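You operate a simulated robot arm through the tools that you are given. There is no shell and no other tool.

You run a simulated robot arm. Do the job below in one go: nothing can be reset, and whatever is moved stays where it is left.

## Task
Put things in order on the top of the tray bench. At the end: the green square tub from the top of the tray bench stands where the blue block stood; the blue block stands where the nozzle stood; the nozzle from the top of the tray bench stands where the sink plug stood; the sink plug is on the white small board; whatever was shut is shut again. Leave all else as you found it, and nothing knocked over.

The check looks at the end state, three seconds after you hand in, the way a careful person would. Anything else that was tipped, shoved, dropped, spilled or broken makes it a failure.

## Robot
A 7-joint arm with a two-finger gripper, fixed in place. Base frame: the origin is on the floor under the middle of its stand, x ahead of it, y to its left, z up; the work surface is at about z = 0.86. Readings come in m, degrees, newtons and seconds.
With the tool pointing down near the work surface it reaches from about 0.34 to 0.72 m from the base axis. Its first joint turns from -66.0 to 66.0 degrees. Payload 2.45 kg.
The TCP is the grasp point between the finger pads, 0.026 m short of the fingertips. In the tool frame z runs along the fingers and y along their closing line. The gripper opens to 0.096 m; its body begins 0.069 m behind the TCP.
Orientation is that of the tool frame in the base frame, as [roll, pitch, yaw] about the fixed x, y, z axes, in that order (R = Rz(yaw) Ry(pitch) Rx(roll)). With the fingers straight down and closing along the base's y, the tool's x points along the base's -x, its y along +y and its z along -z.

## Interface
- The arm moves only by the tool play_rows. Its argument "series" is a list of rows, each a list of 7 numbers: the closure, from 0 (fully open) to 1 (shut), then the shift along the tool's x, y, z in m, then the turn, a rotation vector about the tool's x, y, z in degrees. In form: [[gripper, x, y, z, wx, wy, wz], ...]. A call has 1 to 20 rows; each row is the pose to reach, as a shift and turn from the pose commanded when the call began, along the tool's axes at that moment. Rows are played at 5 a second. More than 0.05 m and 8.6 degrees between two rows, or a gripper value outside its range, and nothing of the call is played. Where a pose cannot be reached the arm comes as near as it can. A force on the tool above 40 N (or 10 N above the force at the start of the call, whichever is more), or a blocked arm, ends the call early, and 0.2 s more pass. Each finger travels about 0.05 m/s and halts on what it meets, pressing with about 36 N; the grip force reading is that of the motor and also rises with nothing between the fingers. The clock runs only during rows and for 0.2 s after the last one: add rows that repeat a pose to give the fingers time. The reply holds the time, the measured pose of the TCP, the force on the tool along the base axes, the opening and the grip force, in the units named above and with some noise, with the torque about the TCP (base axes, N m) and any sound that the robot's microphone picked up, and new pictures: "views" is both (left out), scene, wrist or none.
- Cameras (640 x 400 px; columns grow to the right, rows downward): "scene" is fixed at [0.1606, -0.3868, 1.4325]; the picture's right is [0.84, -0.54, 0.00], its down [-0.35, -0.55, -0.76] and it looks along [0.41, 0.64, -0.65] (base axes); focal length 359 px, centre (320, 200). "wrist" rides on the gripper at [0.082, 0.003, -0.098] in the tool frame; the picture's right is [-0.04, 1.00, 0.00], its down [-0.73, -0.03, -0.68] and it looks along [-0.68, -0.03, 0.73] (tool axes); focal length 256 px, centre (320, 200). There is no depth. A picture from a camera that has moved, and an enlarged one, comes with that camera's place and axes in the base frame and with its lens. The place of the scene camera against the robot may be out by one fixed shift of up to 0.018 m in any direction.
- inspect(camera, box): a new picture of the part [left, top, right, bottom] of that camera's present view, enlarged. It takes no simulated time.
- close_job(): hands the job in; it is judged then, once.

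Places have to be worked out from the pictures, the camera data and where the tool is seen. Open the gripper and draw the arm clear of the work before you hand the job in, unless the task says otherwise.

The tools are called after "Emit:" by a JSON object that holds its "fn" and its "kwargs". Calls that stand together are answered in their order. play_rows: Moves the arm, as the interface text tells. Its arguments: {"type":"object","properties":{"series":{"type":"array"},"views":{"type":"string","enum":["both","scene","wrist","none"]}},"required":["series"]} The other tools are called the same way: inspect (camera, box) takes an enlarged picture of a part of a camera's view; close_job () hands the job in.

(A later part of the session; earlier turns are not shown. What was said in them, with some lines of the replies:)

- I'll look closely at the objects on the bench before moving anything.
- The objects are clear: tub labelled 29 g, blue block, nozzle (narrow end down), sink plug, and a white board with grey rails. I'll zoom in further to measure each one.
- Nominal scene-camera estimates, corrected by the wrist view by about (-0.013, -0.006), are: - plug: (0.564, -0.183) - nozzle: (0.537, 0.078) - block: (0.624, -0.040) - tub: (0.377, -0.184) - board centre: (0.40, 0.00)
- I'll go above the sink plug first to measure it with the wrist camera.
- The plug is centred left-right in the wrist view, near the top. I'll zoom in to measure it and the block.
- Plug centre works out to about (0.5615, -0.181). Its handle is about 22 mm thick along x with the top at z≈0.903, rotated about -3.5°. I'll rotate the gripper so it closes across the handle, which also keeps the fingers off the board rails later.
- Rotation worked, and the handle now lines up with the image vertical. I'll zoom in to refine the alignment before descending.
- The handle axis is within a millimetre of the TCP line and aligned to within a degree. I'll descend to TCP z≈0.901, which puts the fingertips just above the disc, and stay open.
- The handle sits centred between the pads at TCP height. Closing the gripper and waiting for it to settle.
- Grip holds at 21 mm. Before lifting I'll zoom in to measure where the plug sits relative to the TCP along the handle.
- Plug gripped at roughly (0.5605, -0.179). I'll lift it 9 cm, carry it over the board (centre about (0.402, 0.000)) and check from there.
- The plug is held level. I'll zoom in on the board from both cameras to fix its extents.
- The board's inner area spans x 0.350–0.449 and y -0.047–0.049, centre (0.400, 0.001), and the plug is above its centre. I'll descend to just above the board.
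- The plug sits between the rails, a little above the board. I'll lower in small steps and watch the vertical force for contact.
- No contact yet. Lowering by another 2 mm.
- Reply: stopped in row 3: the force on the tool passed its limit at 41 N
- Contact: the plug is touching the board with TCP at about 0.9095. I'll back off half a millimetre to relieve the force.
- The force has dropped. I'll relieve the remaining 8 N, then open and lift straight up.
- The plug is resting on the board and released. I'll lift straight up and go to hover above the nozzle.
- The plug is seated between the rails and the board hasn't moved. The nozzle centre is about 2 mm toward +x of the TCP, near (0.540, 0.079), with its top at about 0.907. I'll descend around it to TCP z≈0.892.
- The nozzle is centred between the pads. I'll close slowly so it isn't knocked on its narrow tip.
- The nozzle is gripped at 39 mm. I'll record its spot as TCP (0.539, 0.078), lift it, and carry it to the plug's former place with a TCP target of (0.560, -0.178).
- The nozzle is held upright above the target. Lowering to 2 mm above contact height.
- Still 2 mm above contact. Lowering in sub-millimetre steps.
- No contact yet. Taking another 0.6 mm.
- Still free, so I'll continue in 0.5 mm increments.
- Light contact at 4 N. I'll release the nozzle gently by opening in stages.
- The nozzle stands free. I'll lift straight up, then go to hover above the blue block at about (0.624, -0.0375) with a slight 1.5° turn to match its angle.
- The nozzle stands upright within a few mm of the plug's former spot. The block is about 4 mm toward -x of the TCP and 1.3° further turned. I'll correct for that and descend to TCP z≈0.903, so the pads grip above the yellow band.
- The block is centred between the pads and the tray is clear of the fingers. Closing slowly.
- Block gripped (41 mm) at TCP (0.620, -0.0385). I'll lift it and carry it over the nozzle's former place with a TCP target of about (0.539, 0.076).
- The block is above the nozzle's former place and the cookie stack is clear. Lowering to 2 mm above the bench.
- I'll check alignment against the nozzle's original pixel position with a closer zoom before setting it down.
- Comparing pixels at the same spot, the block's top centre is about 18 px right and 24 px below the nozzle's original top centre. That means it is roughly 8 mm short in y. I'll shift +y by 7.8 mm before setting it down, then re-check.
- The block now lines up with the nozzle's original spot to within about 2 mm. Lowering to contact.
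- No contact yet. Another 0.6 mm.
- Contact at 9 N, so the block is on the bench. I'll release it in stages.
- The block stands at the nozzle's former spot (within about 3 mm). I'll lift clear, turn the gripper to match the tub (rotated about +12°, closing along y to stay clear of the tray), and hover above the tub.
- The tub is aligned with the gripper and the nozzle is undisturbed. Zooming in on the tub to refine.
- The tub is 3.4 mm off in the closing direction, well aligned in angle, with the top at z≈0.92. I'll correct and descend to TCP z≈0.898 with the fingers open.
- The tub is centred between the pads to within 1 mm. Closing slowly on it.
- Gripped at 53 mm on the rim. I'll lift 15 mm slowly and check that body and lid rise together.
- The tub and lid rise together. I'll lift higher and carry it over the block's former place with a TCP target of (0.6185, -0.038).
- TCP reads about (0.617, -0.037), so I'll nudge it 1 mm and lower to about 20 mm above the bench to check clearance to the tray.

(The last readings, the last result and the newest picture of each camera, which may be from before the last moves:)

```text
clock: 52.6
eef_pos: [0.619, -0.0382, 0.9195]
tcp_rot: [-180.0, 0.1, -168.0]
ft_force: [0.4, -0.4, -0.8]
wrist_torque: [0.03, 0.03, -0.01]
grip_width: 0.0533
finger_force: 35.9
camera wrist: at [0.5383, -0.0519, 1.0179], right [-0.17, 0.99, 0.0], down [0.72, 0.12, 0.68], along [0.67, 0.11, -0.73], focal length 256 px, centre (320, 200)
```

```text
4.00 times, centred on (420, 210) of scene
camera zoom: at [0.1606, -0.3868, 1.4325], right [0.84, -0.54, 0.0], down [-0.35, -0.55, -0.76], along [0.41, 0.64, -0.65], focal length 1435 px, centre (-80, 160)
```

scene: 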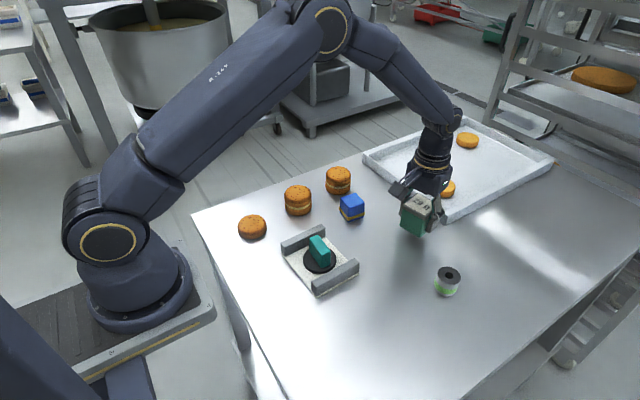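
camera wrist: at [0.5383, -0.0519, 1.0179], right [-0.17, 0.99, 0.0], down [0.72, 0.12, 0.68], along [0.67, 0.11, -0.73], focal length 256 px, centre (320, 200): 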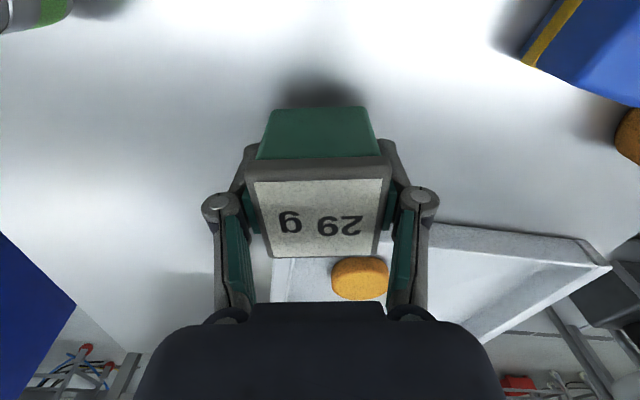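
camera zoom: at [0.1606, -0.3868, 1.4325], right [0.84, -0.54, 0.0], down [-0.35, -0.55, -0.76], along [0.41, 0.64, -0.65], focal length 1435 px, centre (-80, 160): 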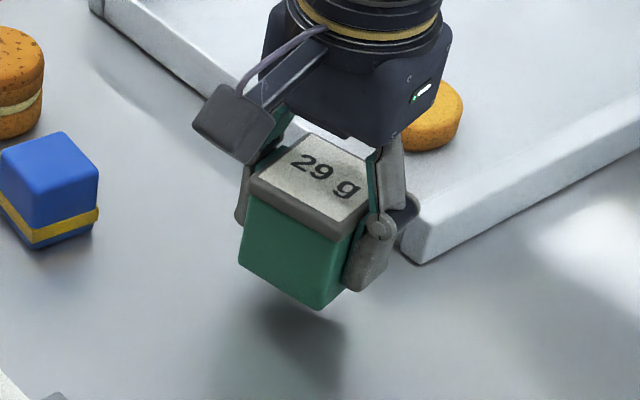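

Clear of the tray. Lowering to 3 mm above the bench and comparing with the block's original pixel position.

Emit:
{"fn": "play_rows", "kwargs": {"series": [[1, 0, 0, 0.008, 0, 0, 0], [1, 0, 0, 0.014, 0, 0, 0], [1, 0, 0, 0.017, 0, 0, 0], [1, 0, 0, 0.017, 0, 0, 0]], "views": "both"}}

Emit:
{"fn": "inspect", "kwargs": {"camera": "scene", "box": [384, 180, 448, 260]}}

```text
clock: 53.6
eef_pos: [0.6192, -0.0386, 0.9028]
tcp_rot: [-179.9, 0.1, -168.0]
ft_force: [1.1, -0.3, -0.1]
wrist_torque: [-0.03, -0.01, 0.01]
grip_width: 0.0535
finger_force: 35.7
camera wrist: at [0.5383, -0.052, 1.0009], right [-0.17, 0.99, 0.0], down [0.72, 0.12, 0.68], along [0.67, 0.11, -0.73], focal length 256 px, centre (320, 200)
```

scene: 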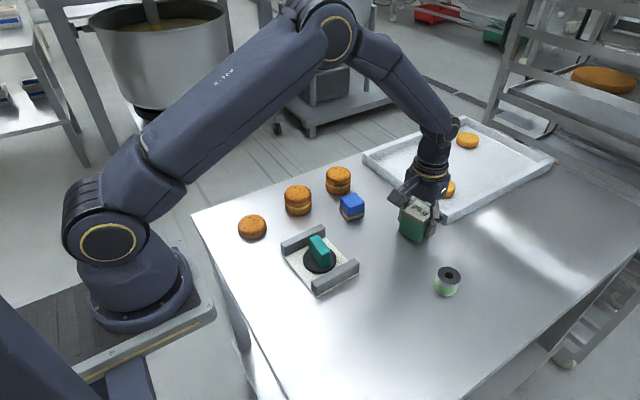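
wrist: 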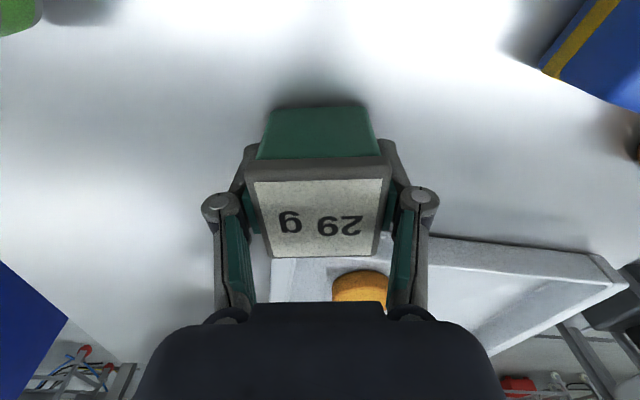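

```text
5.00 times, centred on (416, 220) of scene
camera zoom: at [0.1606, -0.3868, 1.4325], right [0.84, -0.54, 0.0], down [-0.35, -0.55, -0.76], along [0.41, 0.64, -0.65], focal length 1794 px, centre (-160, 100)
```

zoom: 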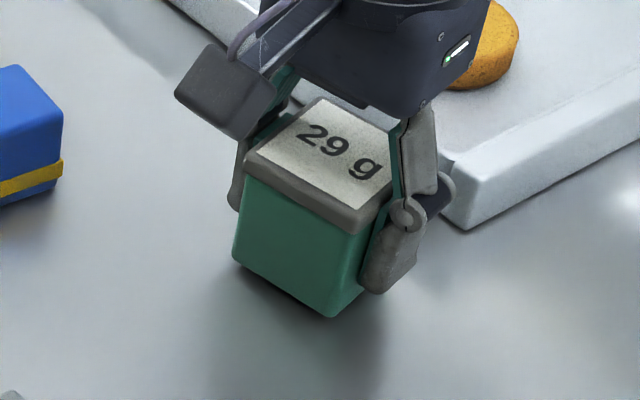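

By the scene comparison the tub is about 3–4 mm too far in +y. I'll shift it 3 mm toward -y and lower to near contact.

Emit:
{"fn": "play_rows", "kwargs": {"series": [[1, 0.0006, -0.0029, 0, 0, 0, 0], [1, 0.0006, -0.0029, 0.001, 0, 0, 0], [1, 0.0006, -0.0029, 0.002, 0, 0, 0], [1, 0.0006, -0.0029, 0.002, 0, 0, 0]], "views": "none"}}

```text
clock: 54.6
eef_pos: [0.618, -0.0412, 0.8988]
tcp_rot: [-179.9, 0.1, -168.1]
ft_force: [0.0, 0.0, -1.6]
wrist_torque: [0.02, 0.0, 0.05]
grip_width: 0.0533
finger_force: 36.1
```

No contact yet. Continuing down by 0.7 mm.

Emit:
{"fn": "play_rows", "kwargs": {"series": [[1, 0, 0, 0.0007, 0, 0, 0], [1, 0, 0, 0.0007, 0, 0, 0]], "views": "none"}}

```text
clock: 55.2
eef_pos: [0.6192, -0.0417, 0.8984]
tcp_rot: [-180.0, 0.1, -168.1]
ft_force: [-0.5, 0.4, -0.6]
wrist_torque: [0.01, 0.03, -0.03]
grip_width: 0.0532
finger_force: 36.3
```

Still free. Another 0.6 mm.

Emit:
{"fn": "play_rows", "kwargs": {"series": [[1, 0, 0, 0.0006, 0, 0, 0], [1, 0, 0, 0.0006, 0, 0, 0]], "views": "none"}}

```text
clock: 55.8
eef_pos: [0.6195, -0.0404, 0.8989]
tcp_rot: [180.0, 0.1, -168.1]
ft_force: [-0.7, 0.0, -1.2]
wrist_torque: [-0.02, -0.05, 0.07]
grip_width: 0.0535
finger_force: 36.0
```

Emit:
{"fn": "play_rows", "kwargs": {"series": [[1, 0, 0, 0.0006, 0, 0, 0], [1, 0, 0, 0.0006, 0, 0, 0]], "views": "scene"}}

Emit:
{"fn": "inspect", "kwargs": {"camera": "scene", "box": [384, 180, 448, 260]}}

```text
clock: 56.4
eef_pos: [0.6182, -0.0413, 0.9003]
tcp_rot: [-179.9, 0.2, -168.1]
ft_force: [-2.6, -0.4, 6.7]
wrist_torque: [0.02, 0.09, -0.02]
grip_width: 0.0532
finger_force: 35.9
```

scene: 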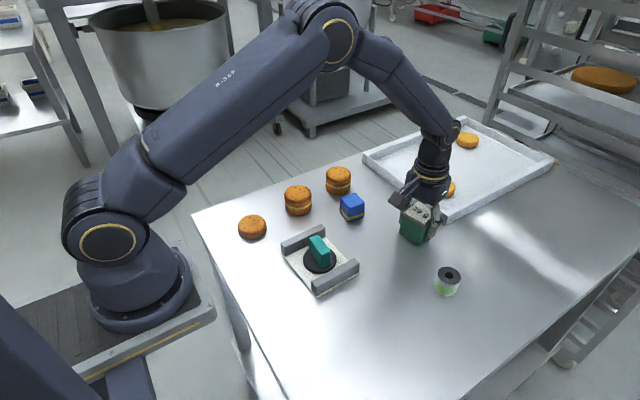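

```text
5.00 times, centred on (416, 220) of scene
camera zoom: at [0.1604, -0.3868, 1.4325], right [0.84, -0.54, 0.0], down [-0.35, -0.55, -0.76], along [0.41, 0.64, -0.65], focal length 1794 px, centre (-160, 100)
```

zoom: 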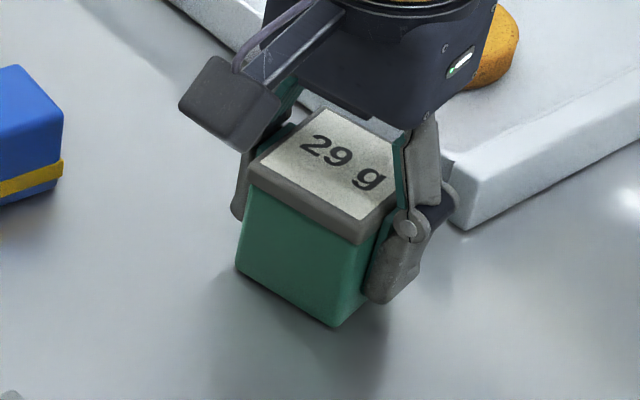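

Contact at 6.7 N, so the tub is standing on the bench. Releasing in stages.

Emit:
{"fn": "play_rows", "kwargs": {"series": [[0.7, 0, 0, -0.0003, 0, 0, 0], [0.42, 0, 0, -0.0003, 0, 0, 0], [0.36, 0, 0, -0.0003, 0, 0, 0], [0.28, 0, 0, -0.0003, 0, 0, 0], [0.2, 0, 0, -0.0003, 0, 0, 0], [0.1, 0, 0, -0.0003, 0, 0, 0], [0.1, 0, 0, -0.0003, 0, 0, 0]], "views": "both"}}

```text
clock: 58.0
eef_pos: [0.6177, -0.0411, 0.8989]
tcp_rot: [-180.0, 0.1, -168.1]
ft_force: [-0.8, -0.4, -0.3]
wrist_torque: [0.05, 0.02, 0.0]
grip_width: 0.0865
finger_force: 0.0
camera wrist: at [0.5382, -0.0549, 0.9971], right [-0.17, 0.99, 0.0], down [0.72, 0.12, 0.68], along [0.67, 0.11, -0.73], focal length 256 px, centre (320, 200)
```

scene: 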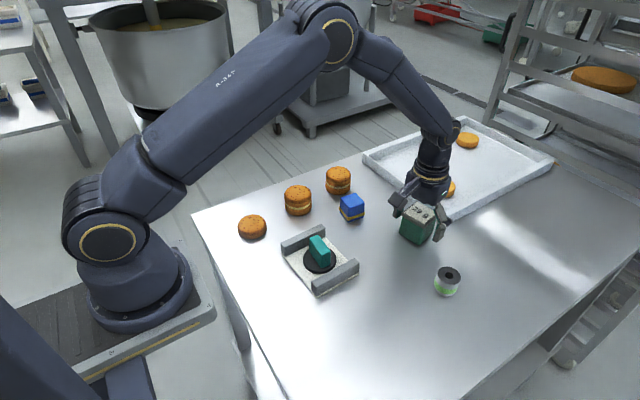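
wrist: 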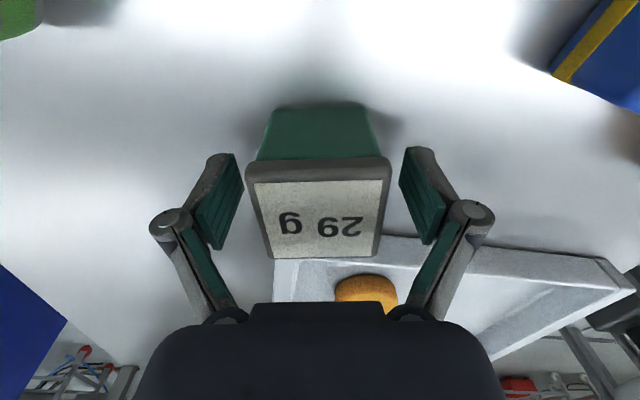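

The tub is released and standing. I'll lift straight up and draw the arm back to get a clear view.

Emit:
{"fn": "play_rows", "kwargs": {"series": [[0.1, 0, 0, -0.03, 0, 0, 0], [0.1, 0, 0, -0.07, 0, 0, 0], [0.1, 0, 0, -0.115, 0, 0, 0], [0, 0, 0, -0.16, 0, 0, 0], [0, 0.03, 0, -0.195, 0, 0, 0], [0, 0.07, 0, -0.22, 0, 0, 0], [0, 0.11, 0, -0.24, 0, 0, 0], [0, 0.15, 0, -0.26, 0, 0, 0], [0, 0.19, 0, -0.27, 0, 0, 0], [0, 0.23, 0.02, -0.27, 0, 0, 0], [0, 0.23, 0.02, -0.27, 0, 0, 0]], "views": "both"}}

Emit:
{"fn": "inspect", "kwargs": {"camera": "scene", "box": [384, 180, 448, 260]}}

Emit:
{"fn": "inspect", "kwargs": {"camera": "scene", "box": [230, 150, 490, 310]}}

```text
clock: 60.4
eef_pos: [0.3898, -0.0685, 1.1664]
tcp_rot: [180.0, 0.1, -168.0]
ft_force: [-0.3, -0.6, 0.4]
wrist_torque: [0.02, 0.02, 0.02]
grip_width: 0.0959
finger_force: 0.0
camera wrist: at [0.3084, -0.0821, 1.2657], right [-0.17, 0.99, 0.0], down [0.72, 0.12, 0.68], along [0.67, 0.11, -0.73], focal length 256 px, centre (320, 200)
```

scene: 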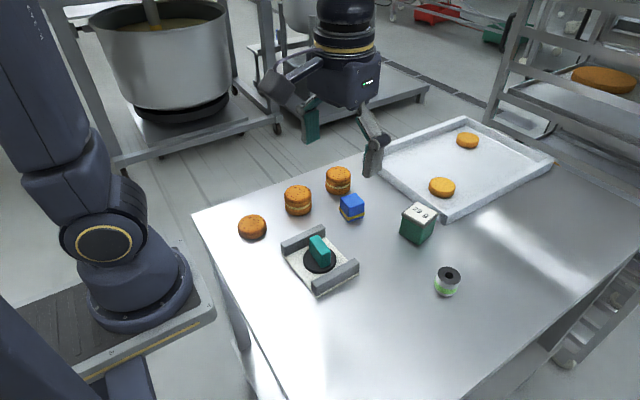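
wrist: 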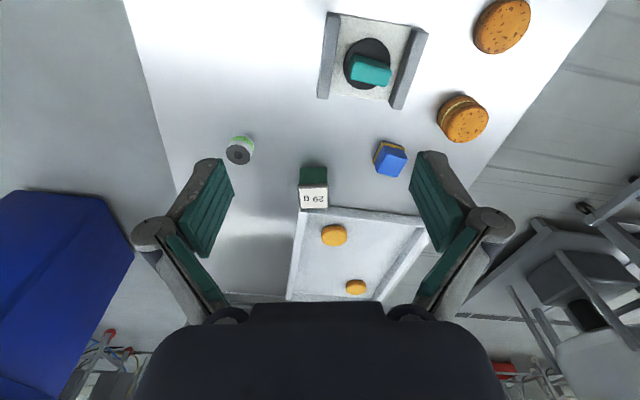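

```text
5.00 times, centred on (416, 220) of scene
camera zoom: at [0.1606, -0.3868, 1.4325], right [0.84, -0.54, 0.0], down [-0.35, -0.55, -0.76], along [0.41, 0.64, -0.65], focal length 1794 px, centre (-160, 100)
```

zoom: 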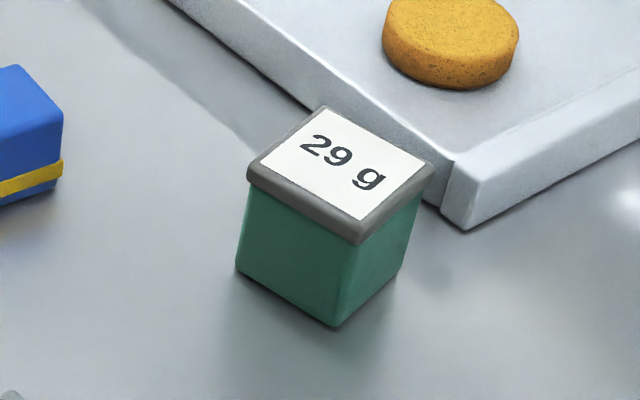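

```text
2.46 times, centred on (360, 230) of scene
camera zoom: at [0.1606, -0.3868, 1.4325], right [0.84, -0.54, 0.0], down [-0.35, -0.55, -0.76], along [0.41, 0.64, -0.65], focal length 883 px, centre (222, 126)
```

zoom: 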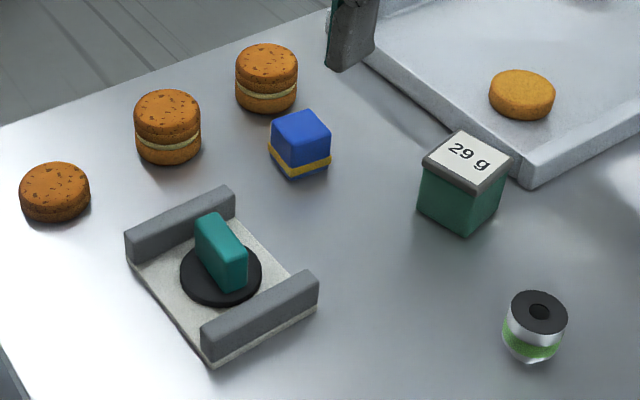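

The tub's base centre now coincides with the block's original one in pixels. I'll check the block, nozzle and plug once more with the same zoom boxes used at the start.

Emit:
{"fn": "inspect", "kwargs": {"camera": "scene", "box": [415, 255, 479, 315]}}

Emit:
{"fn": "inspect", "kwargs": {"camera": "scene", "box": [330, 185, 378, 225]}}

Emit:
{"fn": "inspect", "kwargs": {"camera": "scene", "box": [270, 215, 370, 305]}}

Emit:
{"fn": "inspect", "kwargs": {"camera": "scene", "box": [220, 100, 560, 310]}}

```text
6.67 times, centred on (447, 285) of scene
camera zoom: at [0.1606, -0.3868, 1.4325], right [0.84, -0.54, 0.0], down [-0.35, -0.55, -0.76], along [0.41, 0.64, -0.65], focal length 2392 px, centre (-527, -367)
```

zoom: 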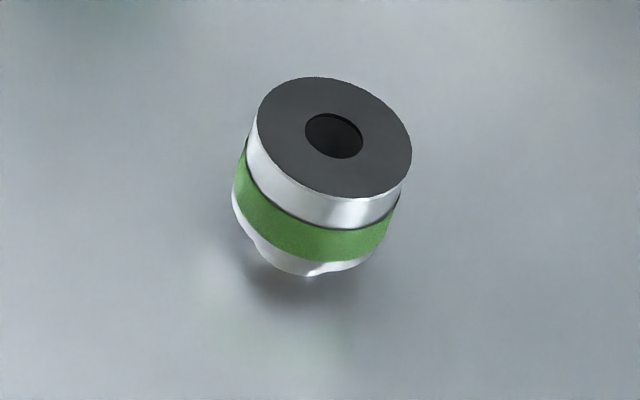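

```text
10.00 times, centred on (354, 205) of scene
camera zoom: at [0.1606, -0.3868, 1.4325], right [0.84, -0.54, 0.0], down [-0.35, -0.55, -0.76], along [0.41, 0.64, -0.65], focal length 3588 px, centre (-20, 150)
```

zoom: 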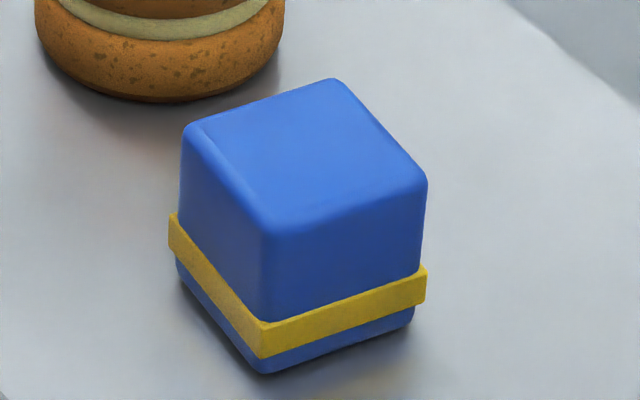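

```text
4.44 times, centred on (320, 260) of scene
camera zoom: at [0.1606, -0.3868, 1.4325], right [0.84, -0.54, 0.0], down [-0.35, -0.55, -0.76], along [0.41, 0.64, -0.65], focal length 1595 px, centre (320, -67)
```

zoom: 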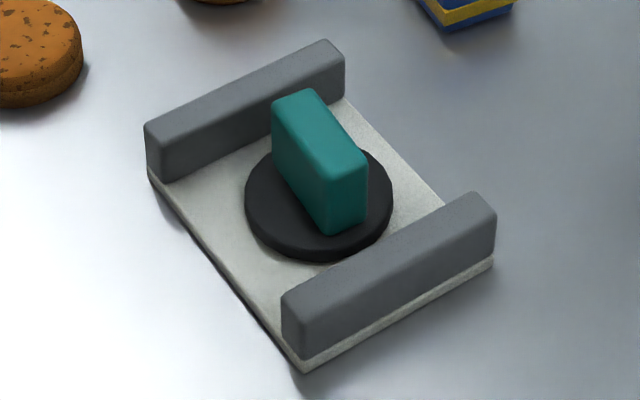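

```text
1.88 times, centred on (390, 205) of scene
camera zoom: at [0.1606, -0.3868, 1.4325], right [0.84, -0.54, 0.0], down [-0.35, -0.55, -0.76], along [0.41, 0.64, -0.65], focal length 675 px, centre (188, 191)
```

zoom: 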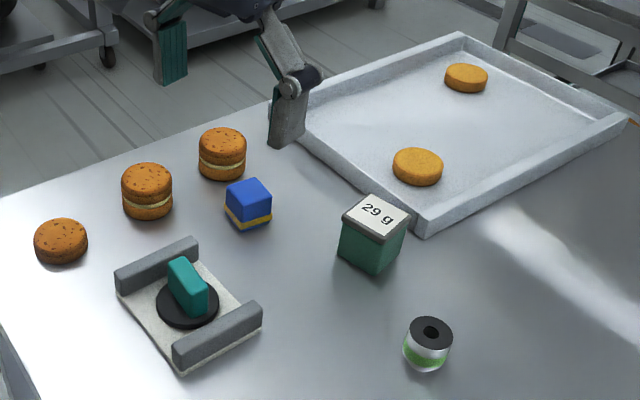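

Everything stands upright. For an independent check I'll return to the starting pose and compare wrist-camera pixels directly with the first image.

Emit:
{"fn": "play_rows", "kwargs": {"series": [[0, 0.005, 0.022, -0.003, 0, 0, 4], [0, 0.01, 0.044, -0.006, 0, 0, 8], [0, 0.0148, 0.0658, -0.0095, 0, 0, 12], [0, 0.0148, 0.0658, -0.0095, 0, 0, 12]], "views": "both"}}

Emit:
{"fn": "inspect", "kwargs": {"camera": "wrist", "box": [140, 0, 480, 220]}}

Emit:
{"fn": "inspect", "kwargs": {"camera": "wrist", "box": [190, 120, 290, 200]}}

```text
clock: 61.4
eef_pos: [0.3612, -0.0067, 1.1781]
tcp_rot: [-180.0, 0.1, 179.8]
ft_force: [-0.2, -0.7, 0.7]
wrist_torque: [-0.04, -0.01, -0.01]
grip_width: 0.0959
finger_force: 0.0
camera wrist: at [0.2792, -0.0039, 1.2761], right [0.04, 1.0, 0.0], down [0.73, -0.03, 0.68], along [0.68, -0.03, -0.73], focal length 256 px, centre (320, 200)
```

scene: 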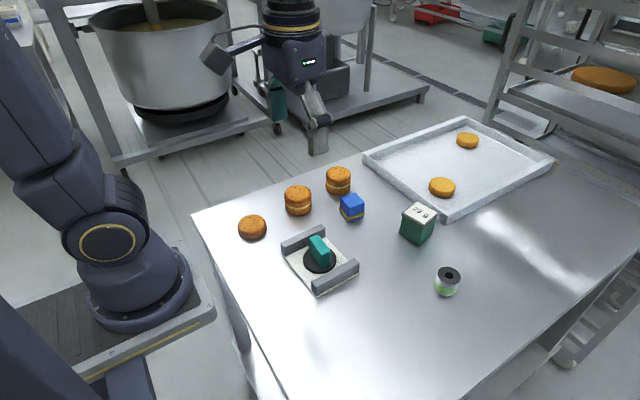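
wrist: 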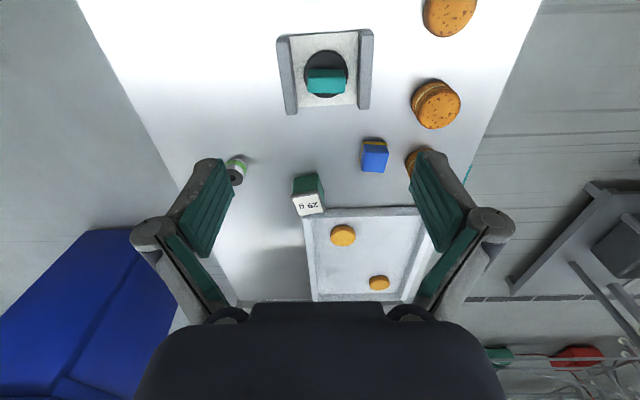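

```text
1.82 times, centred on (310, 110) of wrist
camera zoom: at [0.2792, -0.0039, 1.2761], right [0.04, 1.0, 0.0], down [0.73, -0.03, 0.68], along [0.68, -0.03, -0.73], focal length 465 px, centre (338, 364)
```

zoom: 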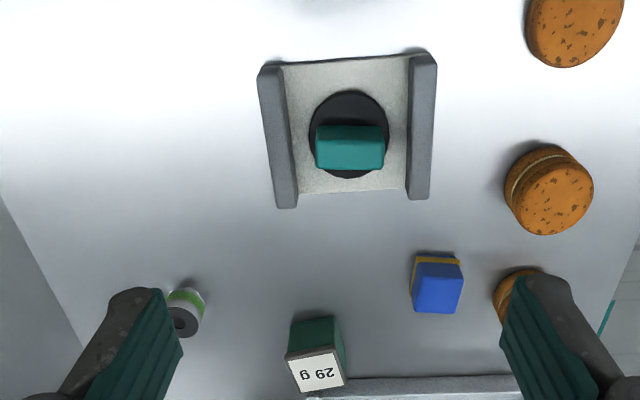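

```text
5.00 times, centred on (240, 160) of wrist
camera zoom: at [0.2792, -0.0039, 1.2761], right [0.04, 1.0, 0.0], down [0.73, -0.03, 0.68], along [0.68, -0.03, -0.73], focal length 1280 px, centre (720, 400)
```

zoom: 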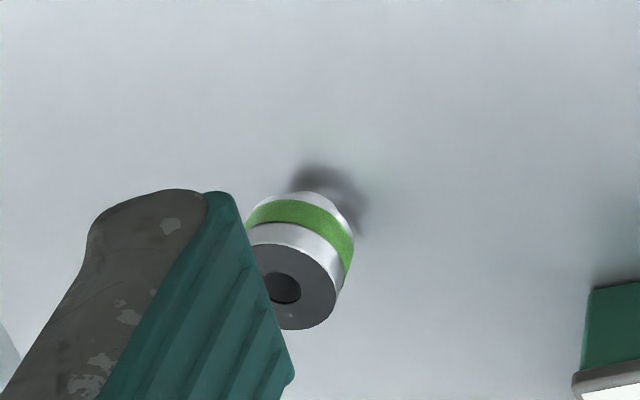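

The comparison with the first image agrees:
- **Nozzle:** about 4 mm from the plug's old spot.
- **Block:** about 2–3 mm from the nozzle's old spot.
- **Tub:** on the block's old spot.
- **Plug:** on the board between the rails.

The board, tray and cookies look unmoved, the gripper is open, and the arm is clear at its starting pose. Handing in.

Emit:
{"fn": "close_job", "kwargs": {}}

```text
The job is handed in.
```

I moved all four items and handed the job in. By my last camera measurements, everything stands upright within about 5 mm of where it should be. I haven't seen the result of the check.

| Item | Now stands | Estimated offset |
|---|---|---|
| Sink plug | on the white small board, between its rails | about centred |
| Nozzle | where the sink plug stood | about 4–5 mm, the largest error |
| Blue block | where the nozzle stood | 2–3 mm |
| Green square tub | where the blue block stood | no visible offset in the scene camera |

- **Nozzle:** I saw the offset after placing it. I left it because picking it up again risked tipping it on its narrow end.
- **Contact on the board:** the plug pressed down at about 41 N when it first touched, which stopped the arm. I backed off before letting go, and the board did not shift.
- **Tub:** I gripped it by its rim, and the lid and body lifted as one. Nothing was opened.
- **Everything else:** the board, tray and cookies look unmoved. The gripper is open and the arm is back at its starting position, clear of the bench.
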